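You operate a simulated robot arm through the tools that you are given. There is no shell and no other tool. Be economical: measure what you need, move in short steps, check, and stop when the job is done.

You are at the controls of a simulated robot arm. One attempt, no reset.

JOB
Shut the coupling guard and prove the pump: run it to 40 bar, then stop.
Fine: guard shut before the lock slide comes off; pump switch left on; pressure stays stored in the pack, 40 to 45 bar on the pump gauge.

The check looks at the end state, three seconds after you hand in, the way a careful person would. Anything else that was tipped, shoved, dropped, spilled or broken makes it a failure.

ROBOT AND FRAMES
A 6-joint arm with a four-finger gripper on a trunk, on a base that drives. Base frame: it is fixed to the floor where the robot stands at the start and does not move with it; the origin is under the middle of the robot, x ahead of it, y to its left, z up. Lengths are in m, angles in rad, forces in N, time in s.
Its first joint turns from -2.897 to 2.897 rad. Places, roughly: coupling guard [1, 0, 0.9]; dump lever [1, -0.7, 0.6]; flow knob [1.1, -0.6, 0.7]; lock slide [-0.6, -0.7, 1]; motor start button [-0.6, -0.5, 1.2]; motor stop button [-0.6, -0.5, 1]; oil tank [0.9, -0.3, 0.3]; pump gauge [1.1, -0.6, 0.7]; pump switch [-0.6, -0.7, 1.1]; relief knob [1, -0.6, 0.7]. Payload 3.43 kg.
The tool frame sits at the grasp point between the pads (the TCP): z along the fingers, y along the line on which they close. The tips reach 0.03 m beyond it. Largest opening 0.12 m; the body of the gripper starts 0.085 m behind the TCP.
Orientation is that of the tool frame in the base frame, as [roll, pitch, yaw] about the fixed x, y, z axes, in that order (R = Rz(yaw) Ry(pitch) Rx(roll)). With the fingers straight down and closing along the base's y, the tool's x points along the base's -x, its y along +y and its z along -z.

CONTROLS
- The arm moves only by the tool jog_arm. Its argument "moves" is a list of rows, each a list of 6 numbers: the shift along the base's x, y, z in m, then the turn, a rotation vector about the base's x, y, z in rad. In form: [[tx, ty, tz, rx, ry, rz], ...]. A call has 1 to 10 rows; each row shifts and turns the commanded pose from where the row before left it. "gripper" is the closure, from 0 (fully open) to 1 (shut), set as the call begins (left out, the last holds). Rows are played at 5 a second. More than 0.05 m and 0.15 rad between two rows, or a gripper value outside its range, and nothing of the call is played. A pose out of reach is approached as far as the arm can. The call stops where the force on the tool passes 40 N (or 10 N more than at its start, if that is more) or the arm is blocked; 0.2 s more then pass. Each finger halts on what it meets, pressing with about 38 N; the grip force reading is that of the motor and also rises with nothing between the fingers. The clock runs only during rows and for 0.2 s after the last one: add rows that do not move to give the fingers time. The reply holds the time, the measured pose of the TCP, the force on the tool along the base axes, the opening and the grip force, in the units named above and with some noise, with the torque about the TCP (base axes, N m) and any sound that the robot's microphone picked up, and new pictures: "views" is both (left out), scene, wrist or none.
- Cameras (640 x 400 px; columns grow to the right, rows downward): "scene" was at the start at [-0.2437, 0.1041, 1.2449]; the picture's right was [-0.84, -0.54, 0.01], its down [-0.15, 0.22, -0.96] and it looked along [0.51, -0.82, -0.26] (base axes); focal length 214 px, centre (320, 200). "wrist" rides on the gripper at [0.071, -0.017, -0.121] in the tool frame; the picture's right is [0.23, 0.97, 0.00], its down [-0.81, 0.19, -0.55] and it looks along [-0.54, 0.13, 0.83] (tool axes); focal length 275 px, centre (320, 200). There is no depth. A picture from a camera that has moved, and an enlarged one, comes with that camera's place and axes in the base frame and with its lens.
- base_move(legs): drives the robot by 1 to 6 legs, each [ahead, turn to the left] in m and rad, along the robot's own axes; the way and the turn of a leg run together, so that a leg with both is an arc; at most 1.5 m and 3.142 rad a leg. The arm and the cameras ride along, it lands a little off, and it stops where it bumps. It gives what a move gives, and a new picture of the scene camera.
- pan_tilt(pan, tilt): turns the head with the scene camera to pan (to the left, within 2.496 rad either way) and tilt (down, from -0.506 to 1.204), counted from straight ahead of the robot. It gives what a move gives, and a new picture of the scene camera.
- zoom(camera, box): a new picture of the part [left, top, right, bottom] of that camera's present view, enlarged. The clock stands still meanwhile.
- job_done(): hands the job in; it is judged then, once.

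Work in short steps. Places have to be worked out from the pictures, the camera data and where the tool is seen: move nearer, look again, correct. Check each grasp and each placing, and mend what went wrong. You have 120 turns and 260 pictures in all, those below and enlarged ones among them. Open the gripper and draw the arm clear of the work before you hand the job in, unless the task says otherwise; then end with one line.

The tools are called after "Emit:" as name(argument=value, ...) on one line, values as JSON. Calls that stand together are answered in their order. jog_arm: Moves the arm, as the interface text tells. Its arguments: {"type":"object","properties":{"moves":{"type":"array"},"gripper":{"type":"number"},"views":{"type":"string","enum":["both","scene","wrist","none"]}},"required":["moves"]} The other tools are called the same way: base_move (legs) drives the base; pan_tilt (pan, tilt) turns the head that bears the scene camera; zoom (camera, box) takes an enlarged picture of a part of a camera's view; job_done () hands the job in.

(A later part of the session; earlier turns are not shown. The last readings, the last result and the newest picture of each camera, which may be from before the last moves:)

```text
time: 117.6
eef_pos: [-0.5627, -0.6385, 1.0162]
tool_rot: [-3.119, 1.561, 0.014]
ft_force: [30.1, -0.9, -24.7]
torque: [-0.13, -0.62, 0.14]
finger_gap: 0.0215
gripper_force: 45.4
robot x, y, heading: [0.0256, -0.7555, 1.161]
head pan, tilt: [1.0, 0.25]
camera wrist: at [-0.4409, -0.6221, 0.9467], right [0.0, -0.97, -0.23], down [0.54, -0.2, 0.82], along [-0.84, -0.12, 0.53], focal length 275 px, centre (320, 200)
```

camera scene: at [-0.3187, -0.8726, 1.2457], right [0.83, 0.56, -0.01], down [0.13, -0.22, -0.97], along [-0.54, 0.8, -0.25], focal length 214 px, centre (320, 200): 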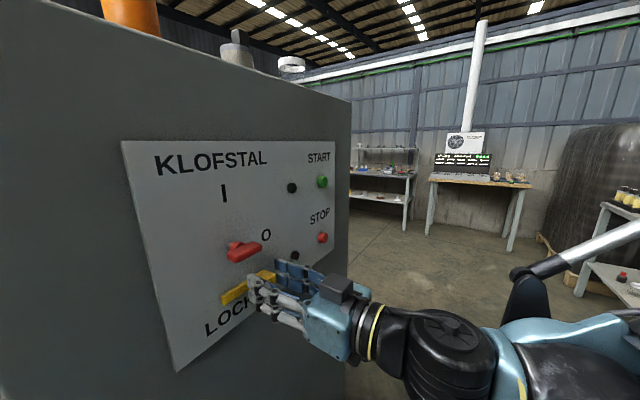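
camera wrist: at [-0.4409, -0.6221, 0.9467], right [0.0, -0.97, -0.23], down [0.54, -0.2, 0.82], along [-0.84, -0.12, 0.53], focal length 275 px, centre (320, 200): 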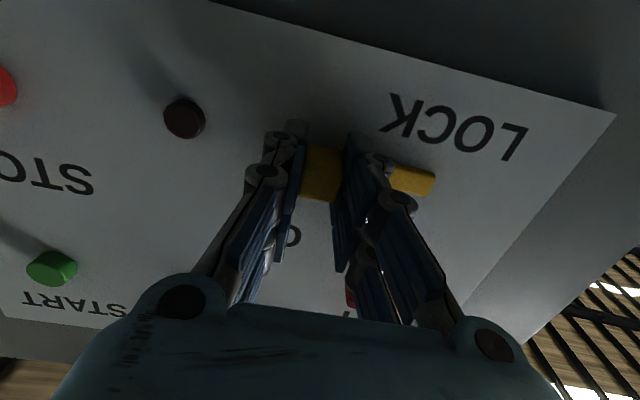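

It slides. Continue +y to the stop, easing off the panel slightly.

Emit:
jog_arm(moves=[[0.004, 0.008, 0.003, 0, 0, 0], [0, 0.008, 0, 0, 0, 0], [0, 0.008, 0, 0, 0, 0], [0, 0.008, 0, 0, 0, 0], [0, 0.008, 0, 0, 0, 0]], views="both")

```text
time: 118.4
eef_pos: [-0.5639, -0.6341, 1.0186]
tool_rot: [-2.519, 1.552, 0.626]
ft_force: [41.8, -0.4, 2.2]
torque: [-0.25, -0.12, -0.02]
finger_gap: 0.0216
gripper_force: 45.3
robot x, y, heading: [0.0271, -0.7563, 1.163]
head pan, tilt: [1.0, 0.25]
stopped in row 3: the force on the tool passed its limit at 53 N (the readings are from after the stop); the commanded pose is now the measured one
camera scene: at [-0.3168, -0.8737, 1.2462], right [0.83, 0.56, -0.01], down [0.13, -0.22, -0.97], along [-0.54, 0.8, -0.25], focal length 214 px, centre (320, 200)
camera wrist: at [-0.4411, -0.6154, 0.95], right [0.01, -0.97, -0.24], down [0.54, -0.2, 0.82], along [-0.84, -0.14, 0.52], focal length 275 px, centre (320, 200)
```

scene: 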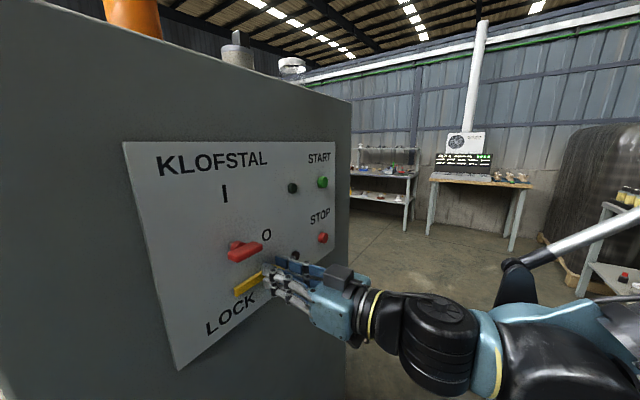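
wrist: 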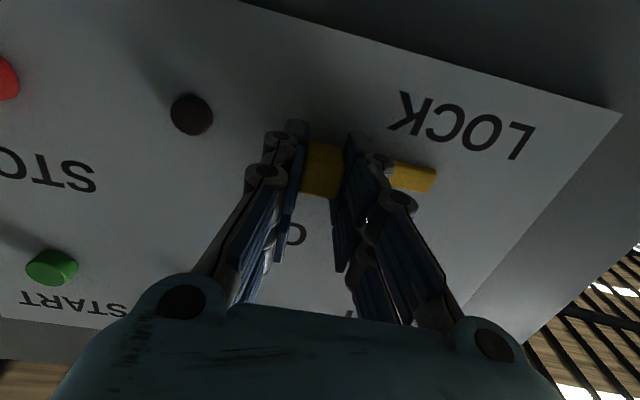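

Possibly at the stop, but the tips press the panel. Ease off 6 mm and try +y again.

Emit:
jog_arm(moves=[[0.006, 0, 0, 0, 0, 0], [0, 0.006, 0, 0, 0, 0], [0, 0.006, 0, 0, 0, 0], [0, 0.006, 0, 0, 0, 0]], views="none")

```text
time: 119.4
eef_pos: [-0.5608, -0.6241, 1.0182]
tool_rot: [-2.36, 1.545, 0.786]
ft_force: [-10.1, -27.4, 37.5]
torque: [-0.71, 1.07, 0.86]
finger_gap: 0.0217
gripper_force: 45.0
robot x, y, heading: [0.0266, -0.7591, 1.165]
head pan, tilt: [1.0, 0.25]
```

Emit:
jog_arm(moves=[[0, 0.006, -0.003, 0, 0, 0], [0, 0.006, 0, 0, 0, 0]], views="wrist")

```text
time: 119.7
eef_pos: [-0.5603, -0.623, 1.0174]
tool_rot: [-2.468, 1.549, 0.695]
ft_force: [-15.7, -42.8, -7.0]
torque: [-0.12, -0.56, 0.4]
finger_gap: 0.0216
gripper_force: 44.7
robot x, y, heading: [0.0252, -0.7559, 1.17]
head pan, tilt: [1.0, 0.25]
stopped in row 1: the force on the tool passed its limit at 61 N (the readings are from after the stop); the commanded pose is now the measured one
camera wrist: at [-0.4394, -0.6026, 0.9483], right [0.02, -0.97, -0.24], down [0.54, -0.19, 0.82], along [-0.84, -0.15, 0.52], focal length 275 px, centre (320, 200)
```

wrist: 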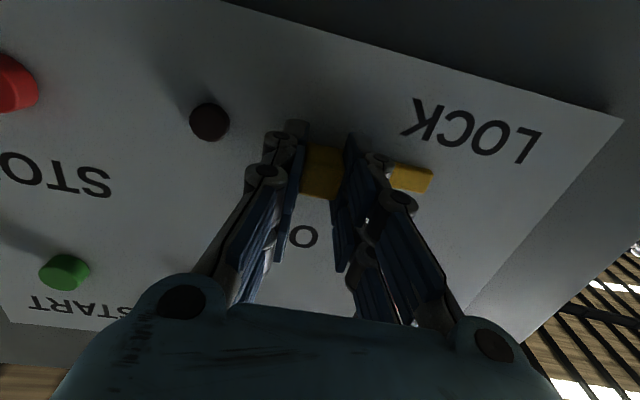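

Hard stop after ~35 mm of travel: the slide is off. Release and back away.

Emit:
jog_arm(moves=[[0, 0, 0, 0, 0, 0], [0.02, 0, 0, 0, 0, 0], [0.03, 0, 0, 0, 0, 0], [0.03, 0, 0, 0, 0, 0]], gripper=0.6, views="both")

Emit:
zoom(camera="scene", box=[120, 130, 350, 370])

```text
time: 120.7
eef_pos: [-0.478, -0.6151, 1.016]
tool_rot: [-2.502, 1.549, 0.648]
ft_force: [-0.7, -0.7, -0.1]
torque: [-0.02, 0.01, 0.0]
finger_gap: 0.0478
gripper_force: 0.0
robot x, y, heading: [0.0242, -0.7608, 1.167]
head pan, tilt: [1.0, 0.25]
camera scene: at [-0.3185, -0.8744, 1.2457], right [0.83, 0.56, -0.01], down [0.13, -0.22, -0.97], along [-0.54, 0.8, -0.25], focal length 214 px, centre (320, 200)
camera wrist: at [-0.3561, -0.5965, 0.9482], right [0.01, -0.97, -0.24], down [0.54, -0.2, 0.82], along [-0.84, -0.14, 0.52], focal length 275 px, centre (320, 200)
```

scene: 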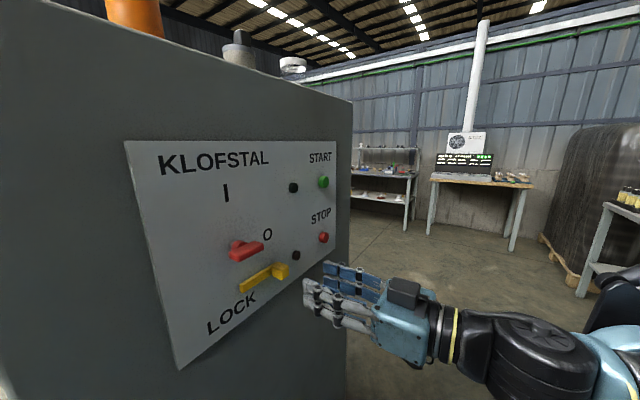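
wrist: 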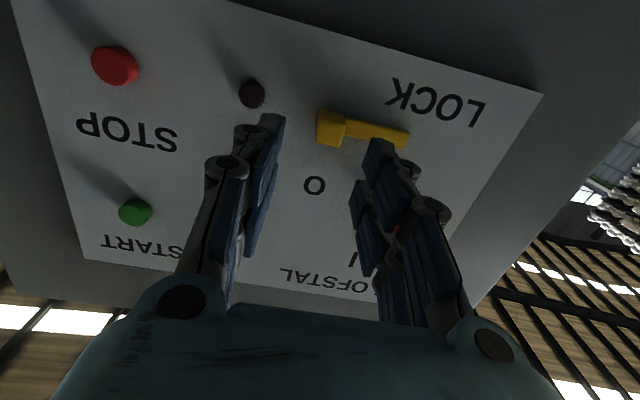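

```text
1.67 times, centred on (235, 250) of scene
camera zoom: at [-0.3185, -0.8744, 1.2457], right [0.83, 0.56, -0.01], down [0.13, -0.22, -0.97], along [-0.54, 0.8, -0.25], focal length 358 px, centre (462, 117)
```

zoom: 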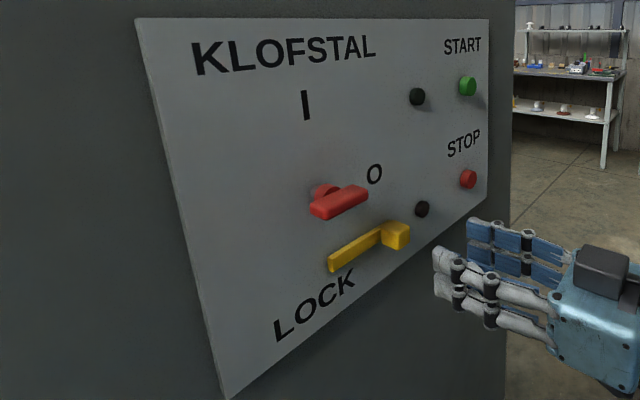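

Lock slide is off. The switch is a bar knob centred at ≈(−0.58, −0.697, 1.094), pointing to O (right); it must turn to I (up). I rotate the tool −90° about its axis so the fingers close vertically on the bar.

Emit:
jog_arm(moves=[[0.01, -0.008, 0.008, -0.145, 0, 0], [0, -0.008, 0.008, -0.145, 0, 0], [0, -0.008, 0.008, -0.145, 0, 0], [0, -0.008, 0.008, -0.145, 0, 0], [0, -0.008, 0.008, -0.145, 0, 0], [0, -0.008, 0.008, -0.145, 0, 0], [0, -0.008, 0.008, -0.145, 0, 0], [0, -0.008, 0.007, -0.145, 0, 0], [0, -0.008, 0.007, -0.145, 0, 0], [0, -0.008, 0.007, -0.145, 0, 0]], gripper=0.6, views="both")

```text
time: 122.9
eef_pos: [-0.4693, -0.6967, 1.0936]
tool_rot: [1.568, 0.131, -1.553]
ft_force: [0.5, -0.9, -0.6]
torque: [-0.01, 0.04, 0.03]
finger_gap: 0.0481
gripper_force: 0.1
robot x, y, heading: [0.0237, -0.7583, 1.162]
head pan, tilt: [1.0, 0.25]
camera scene: at [-0.3183, -0.8742, 1.2458], right [0.83, 0.56, -0.01], down [0.13, -0.22, -0.97], along [-0.54, 0.8, -0.25], focal length 214 px, centre (320, 200)
camera wrist: at [-0.3468, -0.7626, 1.0678], right [0.01, -0.36, 0.93], down [0.54, 0.79, 0.3], along [-0.84, 0.5, 0.2], focal length 275 px, centre (320, 200)
```

scene: 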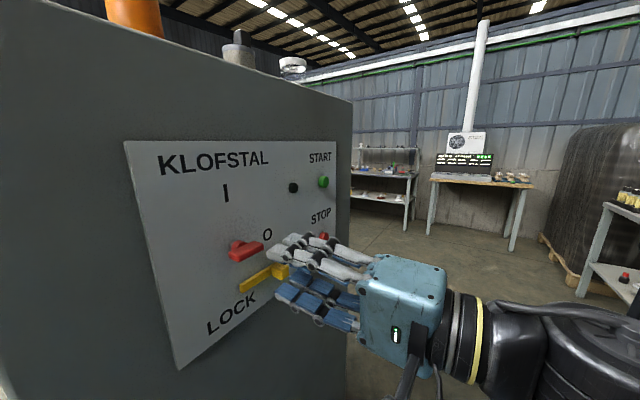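
wrist: 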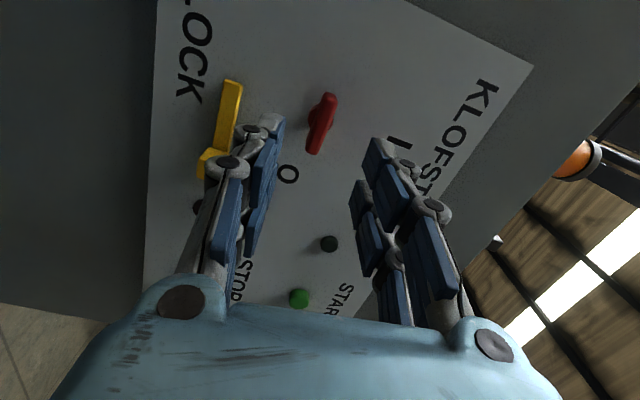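

Bar is centred between fingers. Advance and grip it.

Emit:
jog_arm(moves=[[-0.03, 0, 0, -0.06, 0, 0], [-0.03, 0, 0, -0.06, 0, 0], [-0.018, 0, 0, 0, 0, 0], [-0.008, 0, 0, 0, 0, 0], [0, 0, 0, 0, 0, 0]], views="none")

Emit:
jog_arm(moves=[[0, 0, 0, 0, 0, 0], [0, 0, 0, 0, 0, 0]], gripper=0.95, views="both")

```text
time: 124.1
eef_pos: [-0.5603, -0.6816, 1.0952]
tool_rot: [1.604, 0.023, -1.546]
ft_force: [0.4, -0.3, 0.0]
torque: [0.02, 0.02, -0.02]
finger_gap: 0.0481
gripper_force: 0.1
out of reach, approached as far as the arm can: row 2, 3, 4
robot x, y, heading: [0.025, -0.7614, 1.168]
head pan, tilt: [1.0, 0.25]
```

```text
time: 124.7
eef_pos: [-0.5596, -0.6824, 1.095]
tool_rot: [1.6, 0.025, -1.547]
ft_force: [-10.0, 2.7, 32.4]
torque: [-0.54, 0.97, -0.03]
finger_gap: 0.0136
gripper_force: 44.7
robot x, y, heading: [0.017, -0.7572, 1.168]
head pan, tilt: [1.0, 0.25]
camera scene: at [-0.3179, -0.8743, 1.2459], right [0.83, 0.56, -0.01], down [0.13, -0.22, -0.97], along [-0.54, 0.8, -0.25], focal length 214 px, centre (320, 200)
camera wrist: at [-0.4364, -0.7501, 1.0808], right [-0.02, -0.26, 0.97], down [0.53, 0.82, 0.23], along [-0.85, 0.51, 0.11], focal length 275 px, centre (320, 200)
```

scene: 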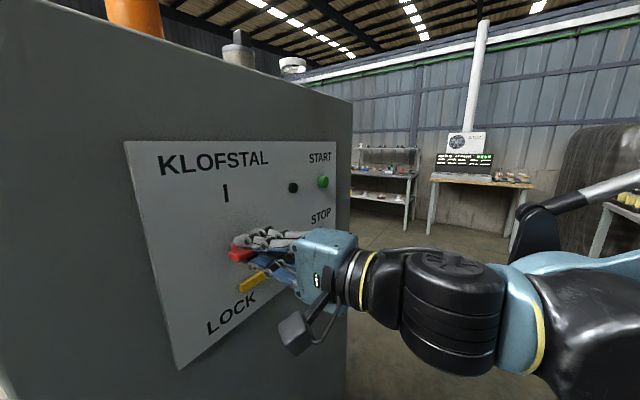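
wrist: 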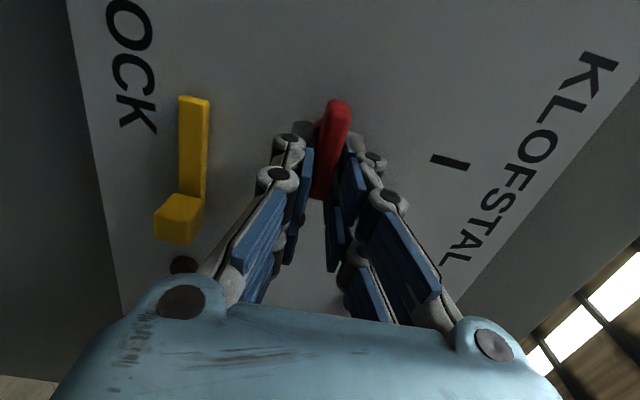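

Gripped, about 1.5 cm right of the hub. Turn it towards I with a matching small arc, first half.

Emit:
jog_arm(moves=[[0, -0.0002, 0.0021, 0.143, 0, 0], [0, -0.0005, 0.0021, 0.143, 0, 0], [0, -0.0007, 0.002, 0.143, 0, 0], [0, -0.001, 0.0019, 0.143, 0, 0], [0, -0.0013, 0.0017, 0.143, 0, 0]], views="wrist")

```text
time: 126.0
eef_pos: [-0.563, -0.6903, 1.101]
tool_rot: [1.583, 0.724, -1.553]
ft_force: [33.0, 53.0, -17.4]
torque: [0.56, -0.72, -1.28]
finger_gap: 0.0136
gripper_force: 45.3
robot x, y, heading: [0.0212, -0.7581, 1.165]
head pan, tilt: [1.0, 0.25]
stopped in row 5: the force on the tool passed its limit at 44 N (the readings are from after the stop); the commanded pose is now the measured one
camera wrist: at [-0.4419, -0.7324, 1.043], right [0.0, -0.82, 0.58], down [0.54, 0.49, 0.69], along [-0.84, 0.31, 0.44], focal length 275 px, centre (320, 200)
```

wrist: 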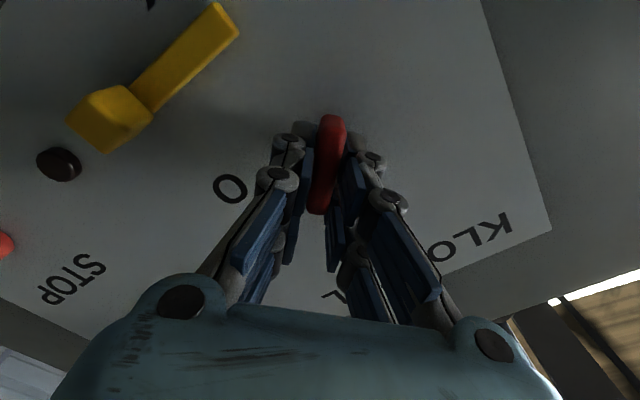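

It turns. Relieve the sideways force and continue the rotation.

Emit:
jog_arm(moves=[[0.003, 0.005, 0.001, 0.05, 0, 0], [0, 0, 0.001, 0.14, 0, 0], [0, -0.001, 0.001, 0.14, 0, 0], [0, -0.001, 0.001, 0.14, 0, 0]], views="wrist")

```text
time: 126.6
eef_pos: [-0.5649, -0.6956, 1.1007]
tool_rot: [1.6, 0.903, -1.544]
ft_force: [32.7, 80.9, -28.4]
torque: [0.49, -0.78, -2.08]
finger_gap: 0.014
gripper_force: 45.2
robot x, y, heading: [0.0237, -0.7562, 1.164]
head pan, tilt: [1.0, 0.25]
stopped in row 3: the force on the tool passed its limit at 76 N (the readings are from after the stop); the commanded pose is now the measured one
camera wrist: at [-0.4442, -0.7258, 1.0362], right [-0.01, -0.91, 0.42], down [0.54, 0.35, 0.77], along [-0.84, 0.23, 0.49], focal length 275 px, centre (320, 200)
```

wrist: 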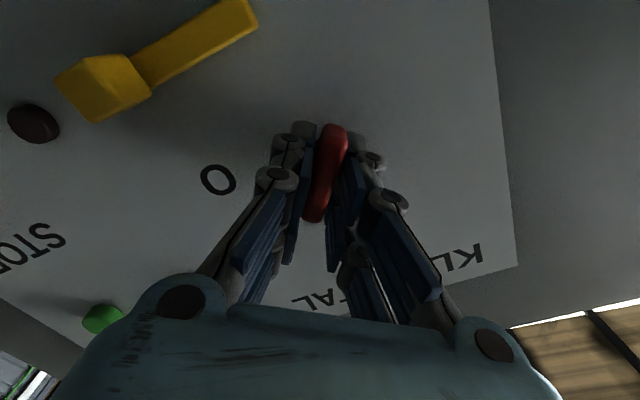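

Side load builds up; release, re-centre and regrip for the remaining turn.

Emit:
jog_arm(moves=[[0, 0, 0, 0, 0, 0], [0.005, 0, 0, 0, 0, 0], [0.02, 0, 0, 0, 0, 0]], gripper=0.6, views="wrist")

Emit:
zoom(camera="scene", box=[120, 130, 350, 370])

```text
time: 127.4
eef_pos: [-0.543, -0.7066, 1.1015]
tool_rot: [1.598, 0.903, -1.529]
ft_force: [-0.5, 0.1, -1.2]
torque: [0.0, -0.02, -0.02]
finger_gap: 0.0483
gripper_force: 0.1
robot x, y, heading: [0.0233, -0.7574, 1.167]
head pan, tilt: [1.0, 0.25]
camera wrist: at [-0.4204, -0.7345, 1.038], right [0.01, -0.91, 0.42], down [0.53, 0.36, 0.77], along [-0.85, 0.22, 0.49], focal length 275 px, centre (320, 200)
```

wrist: 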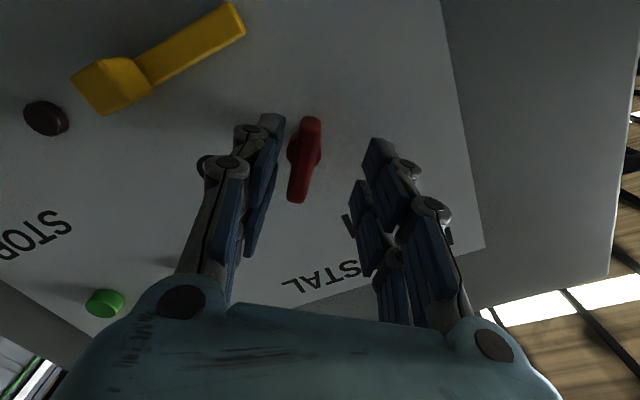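

```text
1.67 times, centred on (235, 250) of scene
camera zoom: at [-0.3185, -0.8745, 1.2457], right [0.83, 0.56, -0.01], down [0.13, -0.22, -0.97], along [-0.54, 0.8, -0.25], focal length 358 px, centre (462, 117)
```

zoom: 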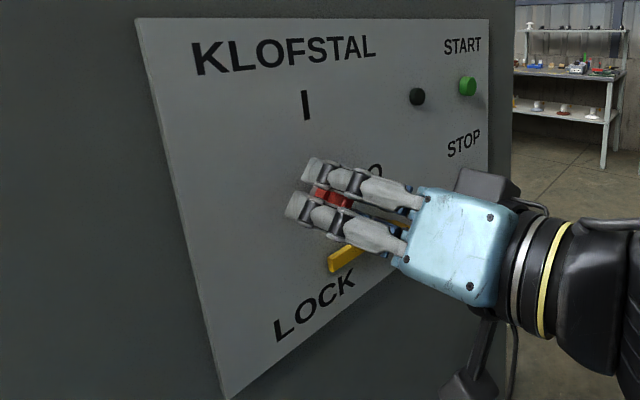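

Hub at (−0.698, 1.095). Re-centre exactly, advance and grip again.

Emit:
jog_arm(moves=[[0, 0.009, -0.006, 0, 0, 0], [-0.015, 0, 0, 0, 0, 0], [0, 0, 0, 0, 0, 0]], views="none")

Emit:
jog_arm(moves=[[0, 0, 0, 0, 0, 0], [0, 0, 0, 0, 0, 0]], gripper=0.95, views="none")

Emit:
jog_arm(moves=[[0, 0, 0, 0.12, 0, 0], [0, 0, 0, 0.12, 0, 0], [0, 0, 0, 0.12, 0, 0]], views="wrist")

```text
time: 128.2
eef_pos: [-0.5572, -0.6958, 1.0954]
tool_rot: [1.598, 0.904, -1.526]
ft_force: [0.6, -0.3, 0.6]
torque: [-0.02, 0.04, -0.01]
finger_gap: 0.0483
gripper_force: 0.1
robot x, y, heading: [0.0257, -0.7536, 1.166]
head pan, tilt: [1.0, 0.25]
```

```text
time: 128.8
eef_pos: [-0.5579, -0.6979, 1.0957]
tool_rot: [1.599, 0.906, -1.524]
ft_force: [-2.9, -16.0, 5.9]
torque: [-0.02, 0.03, 0.55]
finger_gap: 0.0122
gripper_force: 44.9
robot x, y, heading: [0.024, -0.7586, 1.166]
head pan, tilt: [1.0, 0.25]
```

```text
time: 129.6
eef_pos: [-0.5578, -0.6987, 1.0956]
tool_rot: [1.65, 1.267, -1.48]
ft_force: [-15.7, -23.2, 12.5]
torque: [-0.07, 0.31, 0.55]
finger_gap: 0.0119
gripper_force: 44.3
robot x, y, heading: [0.0268, -0.7593, 1.165]
head pan, tilt: [1.0, 0.25]
camera wrist: at [-0.4351, -0.702, 1.0261], right [0.01, -1.0, 0.07], down [0.53, 0.07, 0.84], along [-0.85, 0.03, 0.53], focal length 275 px, centre (320, 200)
```

wrist: 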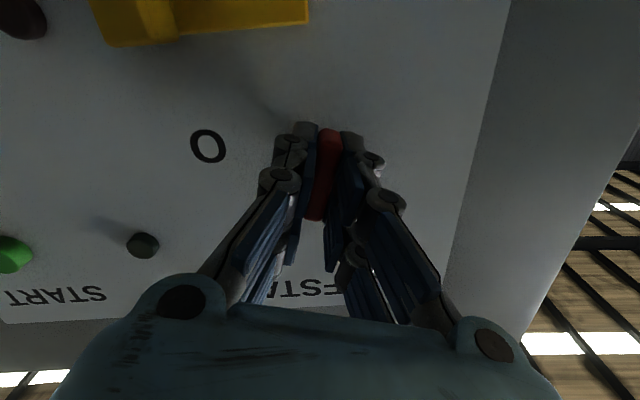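

Works well; continue rotating until it reaches its stop.

Emit:
jog_arm(moves=[[0, 0, 0, 0.1, 0, 0], [0, 0, 0, 0.1, 0, 0], [0, 0, 0, 0.1, 0, 0], [0, 0, 0, 0.1, 0, 0]], views="wrist")

```text
time: 130.6
eef_pos: [-0.5578, -0.699, 1.0955]
tool_rot: [-1.842, 1.471, 1.302]
ft_force: [-9.0, -31.7, 14.8]
torque: [-2.31, 0.12, 0.77]
finger_gap: 0.0138
gripper_force: 45.0
robot x, y, heading: [0.0216, -0.7566, 1.165]
head pan, tilt: [1.0, 0.25]
camera wrist: at [-0.4347, -0.6751, 1.0298], right [0.01, -0.95, -0.32], down [0.53, -0.27, 0.8], along [-0.85, -0.18, 0.5], focal length 275 px, centre (320, 200)
```

wrist: 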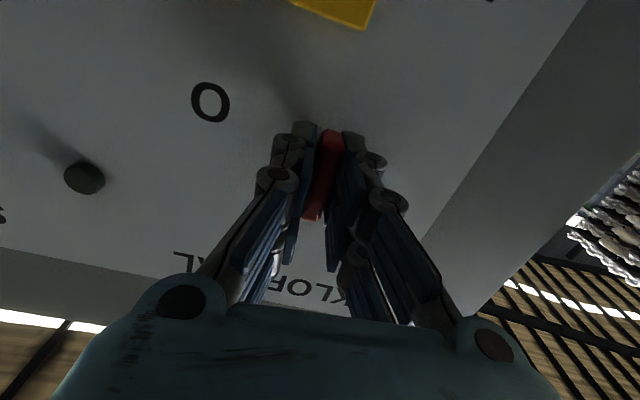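

Torque −2.3 N·m: at the stop. Release, back off and check.

Emit:
jog_arm(moves=[[0, 0, 0, 0, 0, 0], [0.03, 0, 0, 0, 0, 0], [0.03, 0, 0, 0, 0, 0], [0.02, 0.03, 0.02, 0, 0, 0]], gripper=0.6, views="both")

Emit:
zoom(camera="scene", box=[120, 130, 350, 370])

```text
time: 131.6
eef_pos: [-0.4755, -0.6678, 1.1165]
tool_rot: [-1.844, 1.474, 1.3]
ft_force: [-1.1, -0.2, -0.1]
torque: [-0.02, -0.02, -0.06]
finger_gap: 0.048
gripper_force: 0.0
robot x, y, heading: [0.0249, -0.762, 1.163]
head pan, tilt: [1.0, 0.25]
camera scene: at [-0.3187, -0.8746, 1.2457], right [0.83, 0.56, -0.01], down [0.13, -0.22, -0.97], along [-0.54, 0.8, -0.25], focal length 214 px, centre (320, 200)
camera wrist: at [-0.3539, -0.6434, 1.0508], right [0.01, -0.95, -0.32], down [0.53, -0.27, 0.8], along [-0.85, -0.18, 0.5], focal length 275 px, centre (320, 200)
```

scene: 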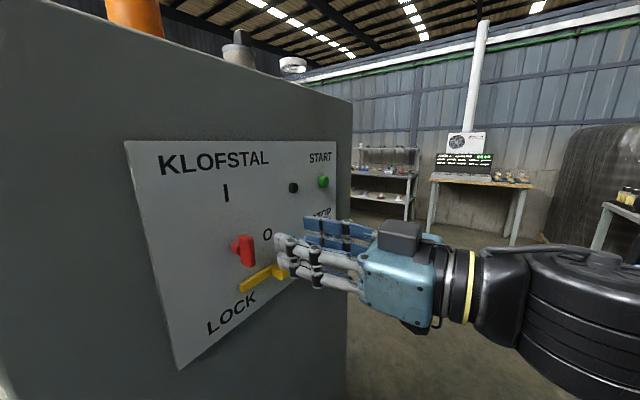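
wrist: 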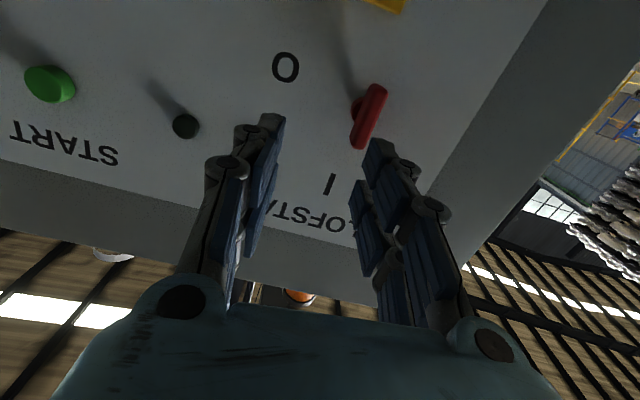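

```text
1.67 times, centred on (235, 250) of scene
camera zoom: at [-0.3187, -0.8746, 1.2457], right [0.83, 0.56, -0.01], down [0.13, -0.22, -0.97], along [-0.54, 0.8, -0.25], focal length 358 px, centre (462, 117)
```

zoom: 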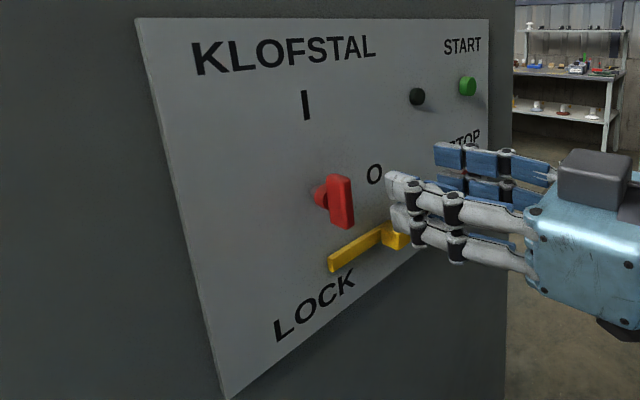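

Switch is at I. Turn the head to the gauge and move closed fingers to hover in front of START.

Emit:
pan_tilt(pan=-0.9, tilt=0.35)

Emit:
jog_arm(moves=[[0, 0.039, 0.008, -0.06, 0, 0], [0, 0.039, 0.008, -0.06, 0, 0], [0, 0.039, 0.008, -0.06, 0, 0], [0, 0.039, 0.008, -0.06, 0, 0], [0, 0.038, 0.008, 0, 0, 0], [0, 0, 0, 0, 0, 0]], gripper=1.0, views="wrist")

Emit:
zoom(camera="scene", box=[280, 150, 360, 230])

```text
time: 133.4
eef_pos: [-0.4759, -0.6666, 1.1156]
tool_rot: [-1.843, 1.473, 1.302]
ft_force: [0.5, 0.2, 0.2]
torque: [0.03, -0.01, -0.02]
finger_gap: 0.0479
gripper_force: 0.0
robot x, y, heading: [0.0226, -0.7574, 1.166]
head pan, tilt: [-0.901, 0.351]
camera scene: at [-0.1761, -0.9275, 1.2362], right [0.26, -0.96, 0.01], down [-0.34, -0.1, -0.94], along [0.9, 0.24, -0.35], focal length 214 px, centre (320, 200)
```

scene: 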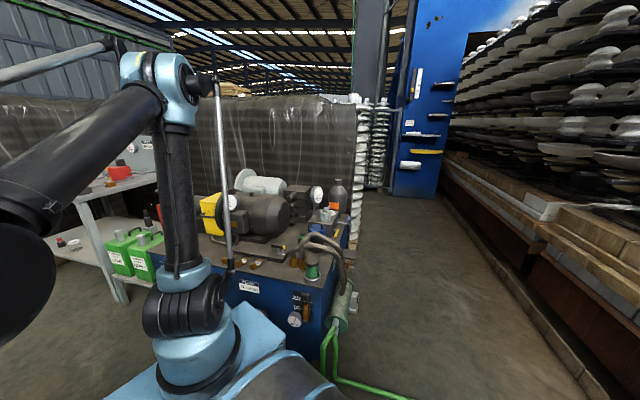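

```text
time: 134.8
eef_pos: [-0.4758, -0.4932, 1.1327]
tool_rot: [-1.946, 1.381, 1.189]
ft_force: [1.0, -1.0, 0.6]
torque: [-0.03, -0.05, -0.08]
finger_gap: 0.0
gripper_force: 33.0
out of reach, approached as far as the arm can: row 4, 5
robot x, y, heading: [0.0277, -0.756, 1.166]
head pan, tilt: [-0.901, 0.351]
camera wrist: at [-0.3502, -0.4662, 1.0751], right [0.01, -0.92, -0.4], down [0.49, -0.34, 0.8], along [-0.87, -0.21, 0.45], focal length 275 px, centre (320, 200)
```

wrist: 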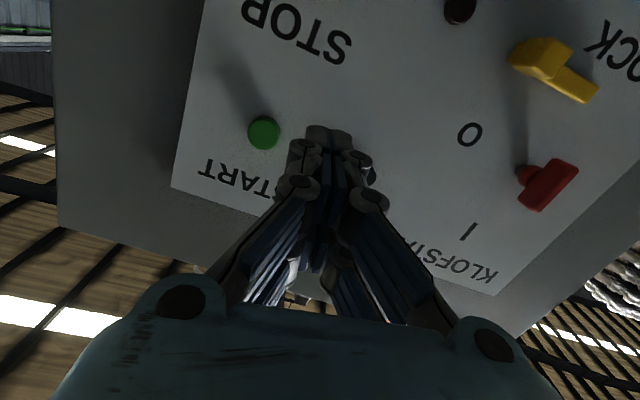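

```text
5.00 times, centred on (320, 190) of scene
camera zoom: at [-0.176, -0.9275, 1.2362], right [0.26, -0.96, 0.01], down [-0.34, -0.1, -0.94], along [0.9, 0.24, -0.35], focal length 1072 px, centre (320, 250)
```

zoom: 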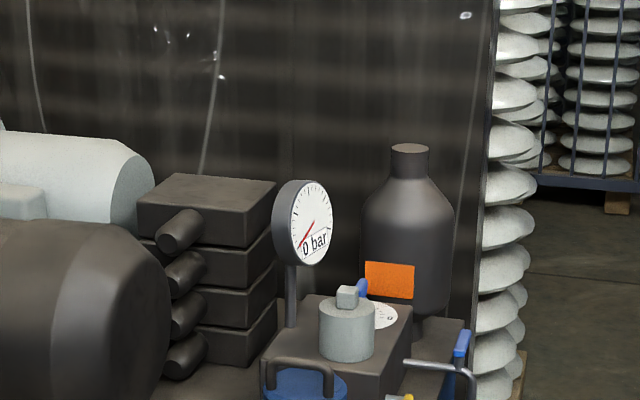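

START refined to ≈ (−0.586, −0.452, 1.155). The gauge is readable from here ("0 bar"). Align the fingertips with START.

Emit:
jog_arm(moves=[[-0.015, 0.015, 0.008, 0, 0, 0], [-0.01, 0.014, 0.008, 0, 0, 0], [0, 0.012, 0.006, 0, 0, 0], [0, 0, 0, 0, 0, 0]], views="wrist")

```text
time: 135.8
eef_pos: [-0.5019, -0.468, 1.1608]
tool_rot: [1.725, 1.424, -1.412]
ft_force: [0.1, 0.4, 0.6]
torque: [0.0, -0.01, -0.02]
finger_gap: 0.0001
gripper_force: 33.3
robot x, y, heading: [0.0273, -0.7565, 1.168]
head pan, tilt: [-0.901, 0.351]
camera wrist: at [-0.3795, -0.4605, 1.0915], right [0.01, -1.0, -0.09], down [0.53, -0.07, 0.84], along [-0.84, -0.06, 0.53], focal length 275 px, centre (320, 200)
```

wrist: 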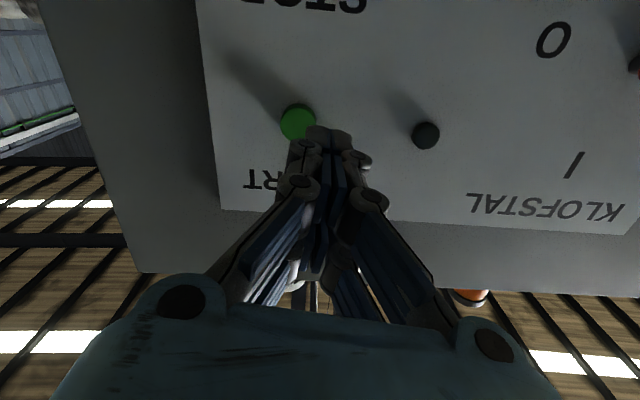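

Consistent. Align and press START slowly.

Emit:
jog_arm(moves=[[-0.01, 0.015, -0.006, 0, 0, 0], [-0.015, 0, 0, 0, 0, 0], [-0.012, 0, 0, 0, 0, 0], [0, 0, 0, 0, 0, 0]], views="wrist")

```text
time: 136.8
eef_pos: [-0.5398, -0.4531, 1.1553]
tool_rot: [1.731, 1.423, -1.407]
ft_force: [0.0, 0.3, 0.3]
torque: [-0.02, 0.04, 0.0]
finger_gap: 0.0
gripper_force: 33.0
robot x, y, heading: [0.0262, -0.7561, 1.167]
head pan, tilt: [-0.901, 0.351]
camera wrist: at [-0.4168, -0.4458, 1.0864], right [0.01, -1.0, -0.09], down [0.53, -0.07, 0.84], along [-0.85, -0.06, 0.53], focal length 275 px, centre (320, 200)
```

wrist: 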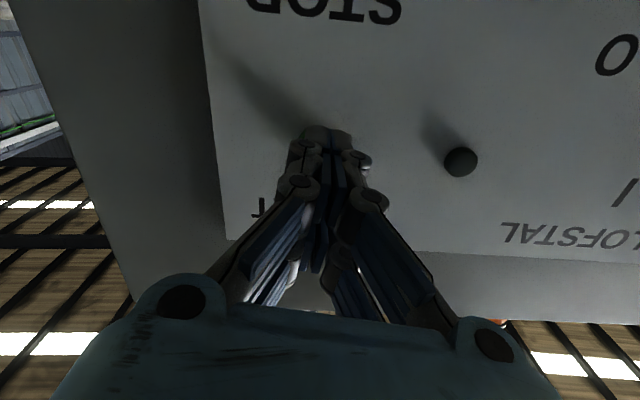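

The button is directly behind the tips. Press with small steps, then immediately look at the gauge.

Emit:
jog_arm(moves=[[-0.008, 0, 0, 0, 0, 0], [-0.006, 0, 0, 0, 0, 0], [-0.005, 0, 0, 0, 0, 0]], views="scene")

```text
time: 137.7
eef_pos: [-0.5586, -0.4535, 1.156]
tool_rot: [1.728, 1.425, -1.408]
ft_force: [-0.5, 0.3, -0.1]
torque: [-0.04, 0.0, 0.0]
finger_gap: 0.0
gripper_force: 33.9
robot x, y, heading: [0.0283, -0.7568, 1.164]
head pan, tilt: [-0.901, 0.351]
camera scene: at [-0.1761, -0.9274, 1.2362], right [0.26, -0.97, 0.01], down [-0.34, -0.1, -0.94], along [0.9, 0.24, -0.35], focal length 214 px, centre (320, 200)
```

scene: 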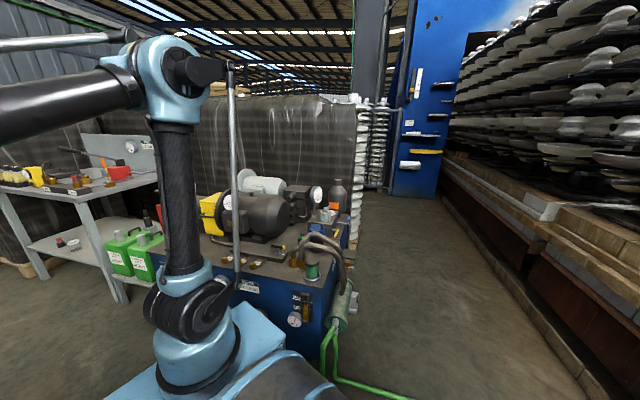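

No contact yet; continue 3 mm at a time.

Emit:
jog_arm(moves=[[-0.004, 0, 0, 0, 0, 0], [-0.004, 0, 0, 0, 0, 0]], views="none")

```text
time: 138.2
eef_pos: [-0.5665, -0.4539, 1.1556]
tool_rot: [1.726, 1.424, -1.409]
ft_force: [5.1, 0.4, 2.0]
torque: [0.0, 0.11, -0.03]
finger_gap: 0.0059
gripper_force: 33.4
robot x, y, heading: [0.0265, -0.7547, 1.165]
head pan, tilt: [-0.901, 0.351]
heard: click
```

A click was heard. Read the gauge now (clock stands still).

Emit:
zoom(camera="scene", box=[295, 170, 345, 220])

Emit:
jog_arm(moves=[[0.03, 0, 0, 0, 0, 0]], gripper=1.0, views="wrist")

Emit:
zoom(camera="scene", box=[295, 170, 345, 220])

```text
8.00 times, centred on (320, 195) of scene
camera zoom: at [-0.1759, -0.9274, 1.2363], right [0.26, -0.97, 0.01], down [-0.34, -0.1, -0.94], along [0.9, 0.24, -0.35], focal length 1716 px, centre (320, 240)
```

zoom: 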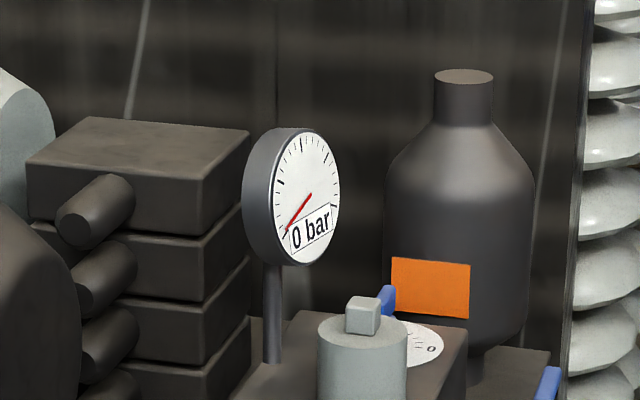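

```text
time: 138.7
eef_pos: [-0.5353, -0.4525, 1.1547]
tool_rot: [1.732, 1.424, -1.405]
ft_force: [0.3, -0.8, 0.5]
torque: [0.04, 0.03, -0.01]
finger_gap: 0.0
gripper_force: 33.3
robot x, y, heading: [0.0248, -0.7573, 1.164]
head pan, tilt: [-0.901, 0.351]
camera wrist: at [-0.4137, -0.4456, 1.0854], right [0.01, -1.0, -0.09], down [0.53, -0.07, 0.84], along [-0.85, -0.06, 0.53], focal length 275 px, centre (320, 200)
```

wrist: 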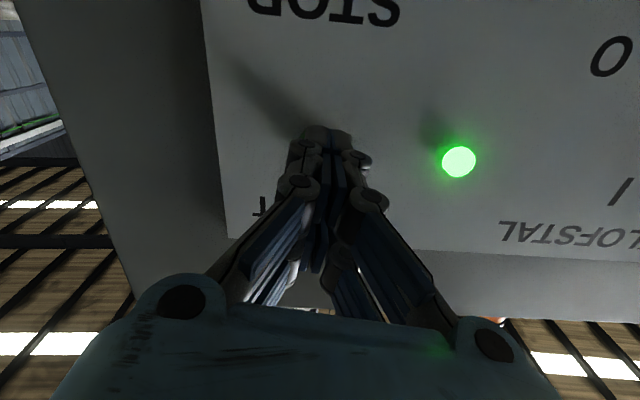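

```text
8.00 times, centred on (320, 195) of scene
camera zoom: at [-0.1763, -0.9275, 1.2362], right [0.26, -0.97, 0.01], down [-0.34, -0.1, -0.94], along [0.9, 0.24, -0.35], focal length 1716 px, centre (320, 240)
```

zoom: 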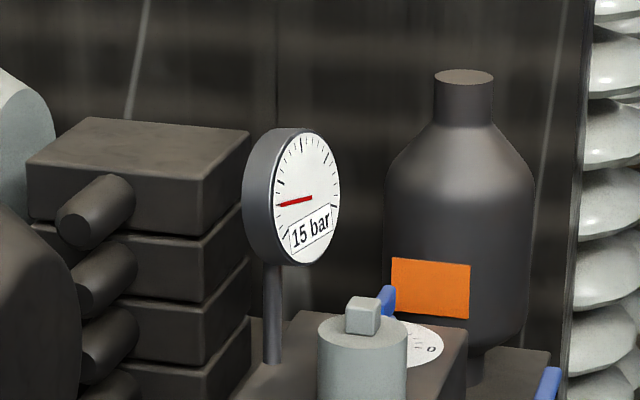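

Motor runs (green lamp), 15 bar already. Move down quickly to STOP.

Emit:
jog_arm(moves=[[0, -0.001, -0.047, 0, 0, 0], [0, 0, -0.047, 0, 0, 0], [-0.005, 0, -0.047, 0, 0, 0]], views="wrist")

Emit:
zoom(camera="scene", box=[295, 170, 345, 220])

```text
time: 139.4
eef_pos: [-0.5414, -0.452, 1.0123]
tool_rot: [1.729, 1.424, -1.404]
ft_force: [0.7, -0.5, -0.1]
torque: [0.01, 0.02, 0.03]
finger_gap: 0.0
gripper_force: 33.4
robot x, y, heading: [0.0269, -0.7593, 1.163]
head pan, tilt: [-0.901, 0.351]
camera wrist: at [-0.4198, -0.445, 0.9426], right [0.01, -1.0, -0.09], down [0.53, -0.07, 0.84], along [-0.85, -0.05, 0.53], focal length 275 px, centre (320, 200)
```

wrist: 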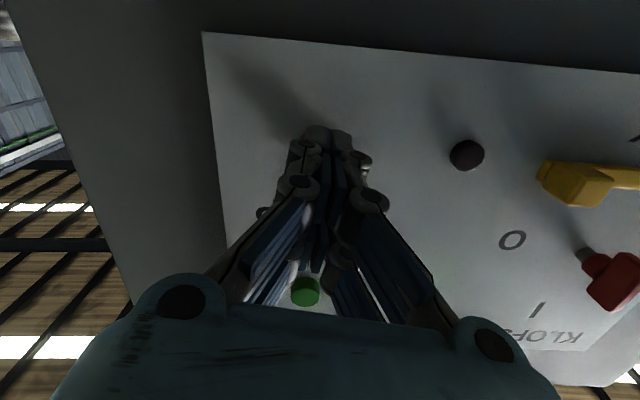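

```text
8.00 times, centred on (320, 195) of scene
camera zoom: at [-0.176, -0.9274, 1.2362], right [0.26, -0.97, 0.01], down [-0.34, -0.1, -0.94], along [0.9, 0.24, -0.35], focal length 1716 px, centre (320, 240)
```

zoom: 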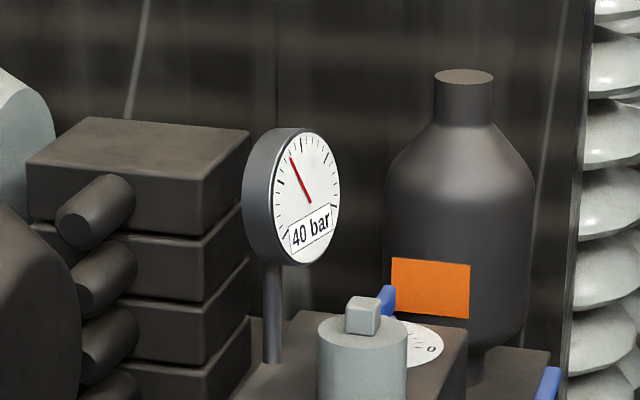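

40 bar — press STOP at once.

Emit:
jog_arm(moves=[[-0.034, 0, 0, 0, 0, 0]], views="none")

Emit:
zoom(camera="scene", box=[295, 170, 345, 220])

```text
time: 140.0
eef_pos: [-0.5701, -0.4626, 1.0122]
tool_rot: [1.732, 1.434, -1.406]
ft_force: [130.1, 13.8, 8.2]
torque: [-0.1, 1.02, -0.76]
finger_gap: 0.0061
gripper_force: 33.7
robot x, y, heading: [0.0226, -0.7572, 1.167]
head pan, tilt: [-0.901, 0.351]
heard: click
stopped in row 1: the force on the tool passed its limit at 355 N (the readings are from after the stop); the commanded pose is now the measured one
```

```text
8.00 times, centred on (320, 195) of scene
camera zoom: at [-0.1716, -0.9265, 1.2371], right [0.26, -0.97, 0.01], down [-0.34, -0.1, -0.93], along [0.9, 0.24, -0.35], focal length 1716 px, centre (320, 240)
```

zoom: 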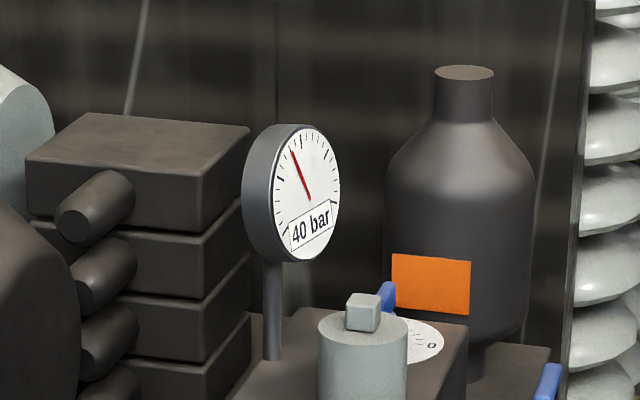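

Stop clicked; gauge shows 40 bar. Back off and see whether the pressure holds and the motor lamp is out.

Emit:
jog_arm(moves=[[0.03, 0, 0, 0, 0, 0], [0.03, 0, 0, 0, 0, 0], [0.02, 0, 0, 0, 0, 0]], views="wrist")

Emit:
zoom(camera="scene", box=[295, 170, 345, 220])

```text
time: 140.8
eef_pos: [-0.496, -0.4639, 1.0121]
tool_rot: [1.766, 1.434, -1.37]
ft_force: [0.2, -0.4, -0.2]
torque: [0.01, 0.02, 0.03]
finger_gap: 0.0003
gripper_force: 33.2
robot x, y, heading: [0.0223, -0.7589, 1.166]
head pan, tilt: [-0.901, 0.351]
camera wrist: at [-0.3745, -0.4558, 0.9424], right [0.01, -1.0, -0.1], down [0.53, -0.08, 0.84], along [-0.85, -0.06, 0.53], focal length 275 px, centre (320, 200)
```

wrist: 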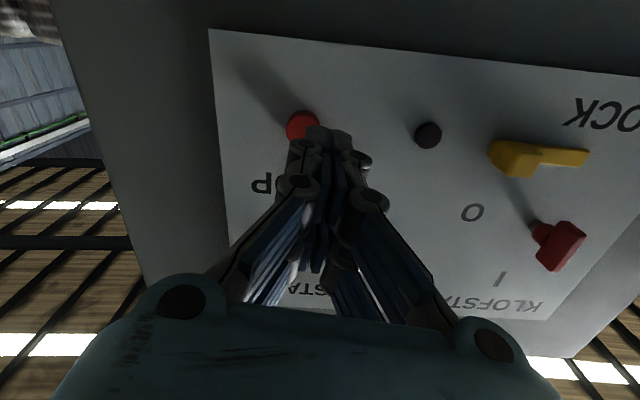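

```text
8.00 times, centred on (320, 195) of scene
camera zoom: at [-0.1762, -0.9273, 1.2362], right [0.26, -0.97, 0.01], down [-0.34, -0.1, -0.94], along [0.9, 0.24, -0.35], focal length 1716 px, centre (320, 240)
```

zoom: 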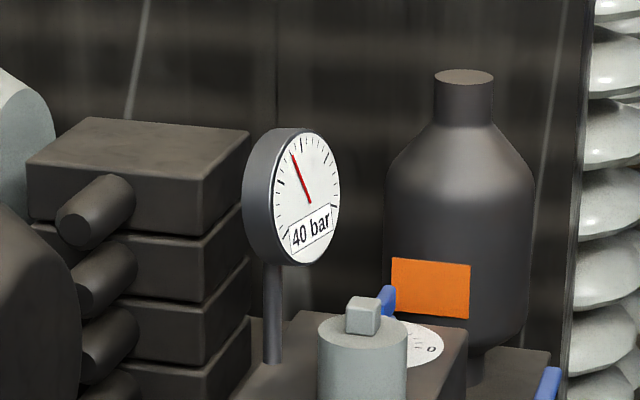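

Holds at "40 bar", lamp dark. Since the numeral might be rounded, zoom in hard on the needle.

Emit:
zoom(camera="scene", box=[309, 184, 325, 206])

```text
16.00 times, centred on (317, 195) of scene
camera zoom: at [-0.1762, -0.9273, 1.2362], right [0.26, -0.97, 0.01], down [-0.34, -0.1, -0.94], along [0.9, 0.24, -0.35], focal length 3432 px, centre (368, 280)
```

zoom: 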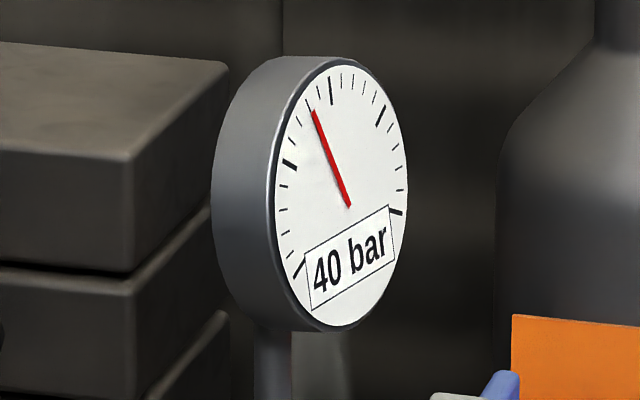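

Emit:
zoom(camera="scene", box=[313, 186, 321, 191])

```text
16.00 times, centred on (317, 188) of scene
camera zoom: at [-0.1762, -0.9273, 1.2362], right [0.26, -0.97, 0.01], down [-0.34, -0.1, -0.94], along [0.9, 0.24, -0.35], focal length 3432 px, centre (368, 384)
```

zoom: 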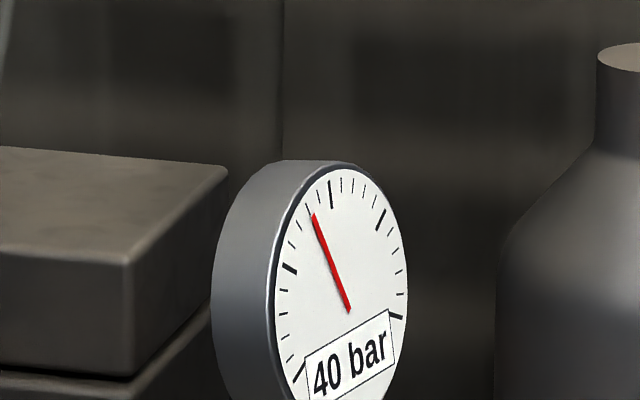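

Using the tick geometry I read ≈41 bar. I'd like a frontal reading, so I swing the arm away from the cabinet (it has to be clear anyway) and round to the gauge.

Emit:
jog_arm(moves=[[0.025, 0.01, 0.02, 0, -0.148, 0], [0.025, 0.02, 0.02, 0, -0.148, 0], [0.025, 0.025, 0.02, 0, -0.148, 0], [0.025, 0.025, 0.025, 0, -0.148, 0], [0.025, 0.025, 0.025, 0, -0.148, 0], [0.025, 0.025, 0.025, 0, -0.148, 0], [0.03, 0.02, 0.025, 0, -0.148, 0], [0.03, 0.02, 0.025, 0, -0.148, 0], [0.03, 0.02, 0.025, 0, -0.148, 0], [0.03, 0.02, 0.02, 0, -0.148, 0]], gripper=0.0, views="none")

Emit:
jog_arm(moves=[[0.045, 0, 0, 0, 0, 0], [0.045, 0, 0, 0, 0, 0], [0.045, 0, 0, 0, 0, -0.1], [0.045, 0, 0, 0, 0, -0.14], [0.045, 0, 0, 0, 0, -0.14], [0.045, 0, 0, 0, 0, -0.14], [0.045, 0, 0, 0, 0, -0.14], [0.045, 0, 0, 0, 0, -0.14], [0.045, 0, 0, 0, 0, -0.14], [0.045, 0, 0, 0, 0, -0.14]], views="scene")

Emit:
zoom(camera="scene", box=[309, 184, 325, 206])

```text
time: 143.0
eef_pos: [-0.2266, -0.2545, 1.2438]
tool_rot: [3.124, 0.058, -0.135]
ft_force: [0.3, -1.2, -0.1]
torque: [0.05, 0.01, -0.01]
finger_gap: 0.1198
gripper_force: 0.0
robot x, y, heading: [0.0233, -0.7561, 1.167]
head pan, tilt: [-0.901, 0.351]
```

```text
time: 145.2
eef_pos: [0.2234, -0.2531, 1.2409]
tool_rot: [3.126, 0.058, -1.216]
ft_force: [0.0, 0.1, -0.2]
torque: [0.04, 0.01, 0.0]
finger_gap: 0.1201
gripper_force: 0.1
robot x, y, heading: [0.0241, -0.7573, 1.168]
head pan, tilt: [-0.901, 0.351]
camera scene: at [-0.1761, -0.9275, 1.2362], right [0.26, -0.97, 0.01], down [-0.34, -0.1, -0.94], along [0.9, 0.24, -0.35], focal length 214 px, centre (320, 200)
```

scene: 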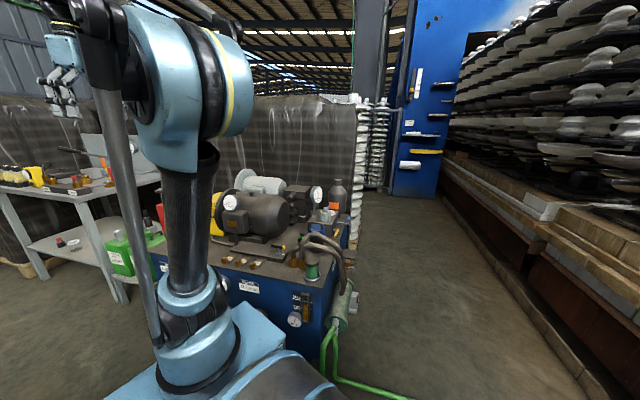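

```text
16.00 times, centred on (317, 195) of scene
camera zoom: at [-0.1761, -0.9275, 1.2362], right [0.26, -0.97, 0.01], down [-0.34, -0.1, -0.94], along [0.9, 0.24, -0.35], focal length 3432 px, centre (368, 280)
```

zoom: 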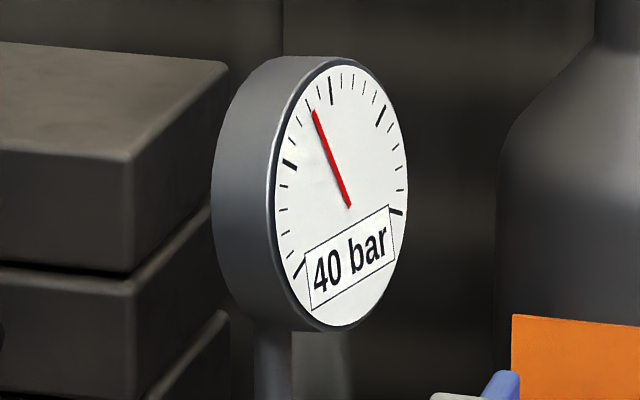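

Pressure is steady. Swing on toward the gauge for a frontal look.

Emit:
jog_arm(moves=[[0.045, -0.01, 0, 0, 0, -0.1], [0.045, -0.01, 0, 0, 0, -0.1], [0.045, -0.015, 0, 0, 0, -0.1], [0.045, -0.02, 0, 0, 0, -0.1], [0.04, -0.028, 0, 0, 0, -0.1], [0.035, -0.033, 0, 0, 0, -0.1], [0.035, -0.033, 0, 0, 0, -0.1], [0.035, -0.033, 0, 0, 0, -0.1], [0.035, -0.033, 0, 0, 0, -0.1], [0.035, -0.033, 0, 0, 0, -0.1]], views="none")

Emit:
jog_arm(moves=[[0.025, -0.04, -0.015, 0, 0, 0], [0.025, -0.04, -0.015, 0, 0, 0], [0.025, -0.04, -0.015, 0, 0, 0], [0.025, -0.04, -0.015, 0, 0, 0], [0.02, -0.04, -0.02, 0, 0, 0], [0.02, -0.04, -0.02, 0, 0, 0]], views="wrist")

```text
time: 147.4
eef_pos: [0.6184, -0.5007, 1.2416]
tool_rot: [3.127, 0.059, -2.215]
ft_force: [-0.4, 0.4, 0.2]
torque: [-0.03, -0.06, 0.0]
finger_gap: 0.12
gripper_force: 0.1
robot x, y, heading: [0.026, -0.7553, 1.165]
head pan, tilt: [-0.901, 0.351]
```

```text
time: 148.8
eef_pos: [0.7608, -0.7432, 1.1421]
tool_rot: [3.129, 0.06, -2.214]
ft_force: [0.1, 0.2, 0.3]
torque: [-0.02, -0.03, -0.02]
finger_gap: 0.12
gripper_force: 0.1
robot x, y, heading: [0.0253, -0.756, 1.171]
head pan, tilt: [-0.901, 0.351]
camera wrist: at [0.7282, -0.817, 1.2589], right [-0.92, 0.4, 0.0], down [0.32, 0.73, 0.6], along [0.24, 0.55, -0.8], focal length 275 px, centre (320, 200)
```

wrist: 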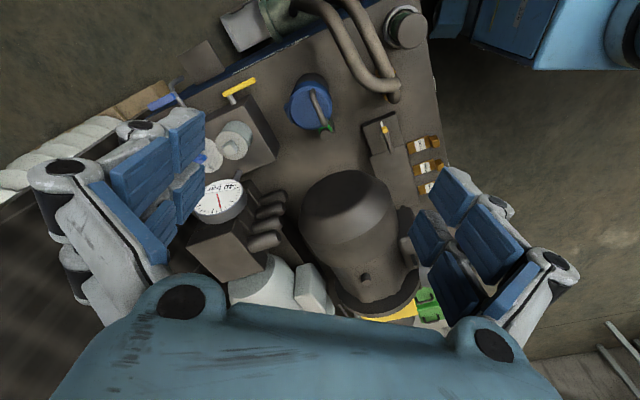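

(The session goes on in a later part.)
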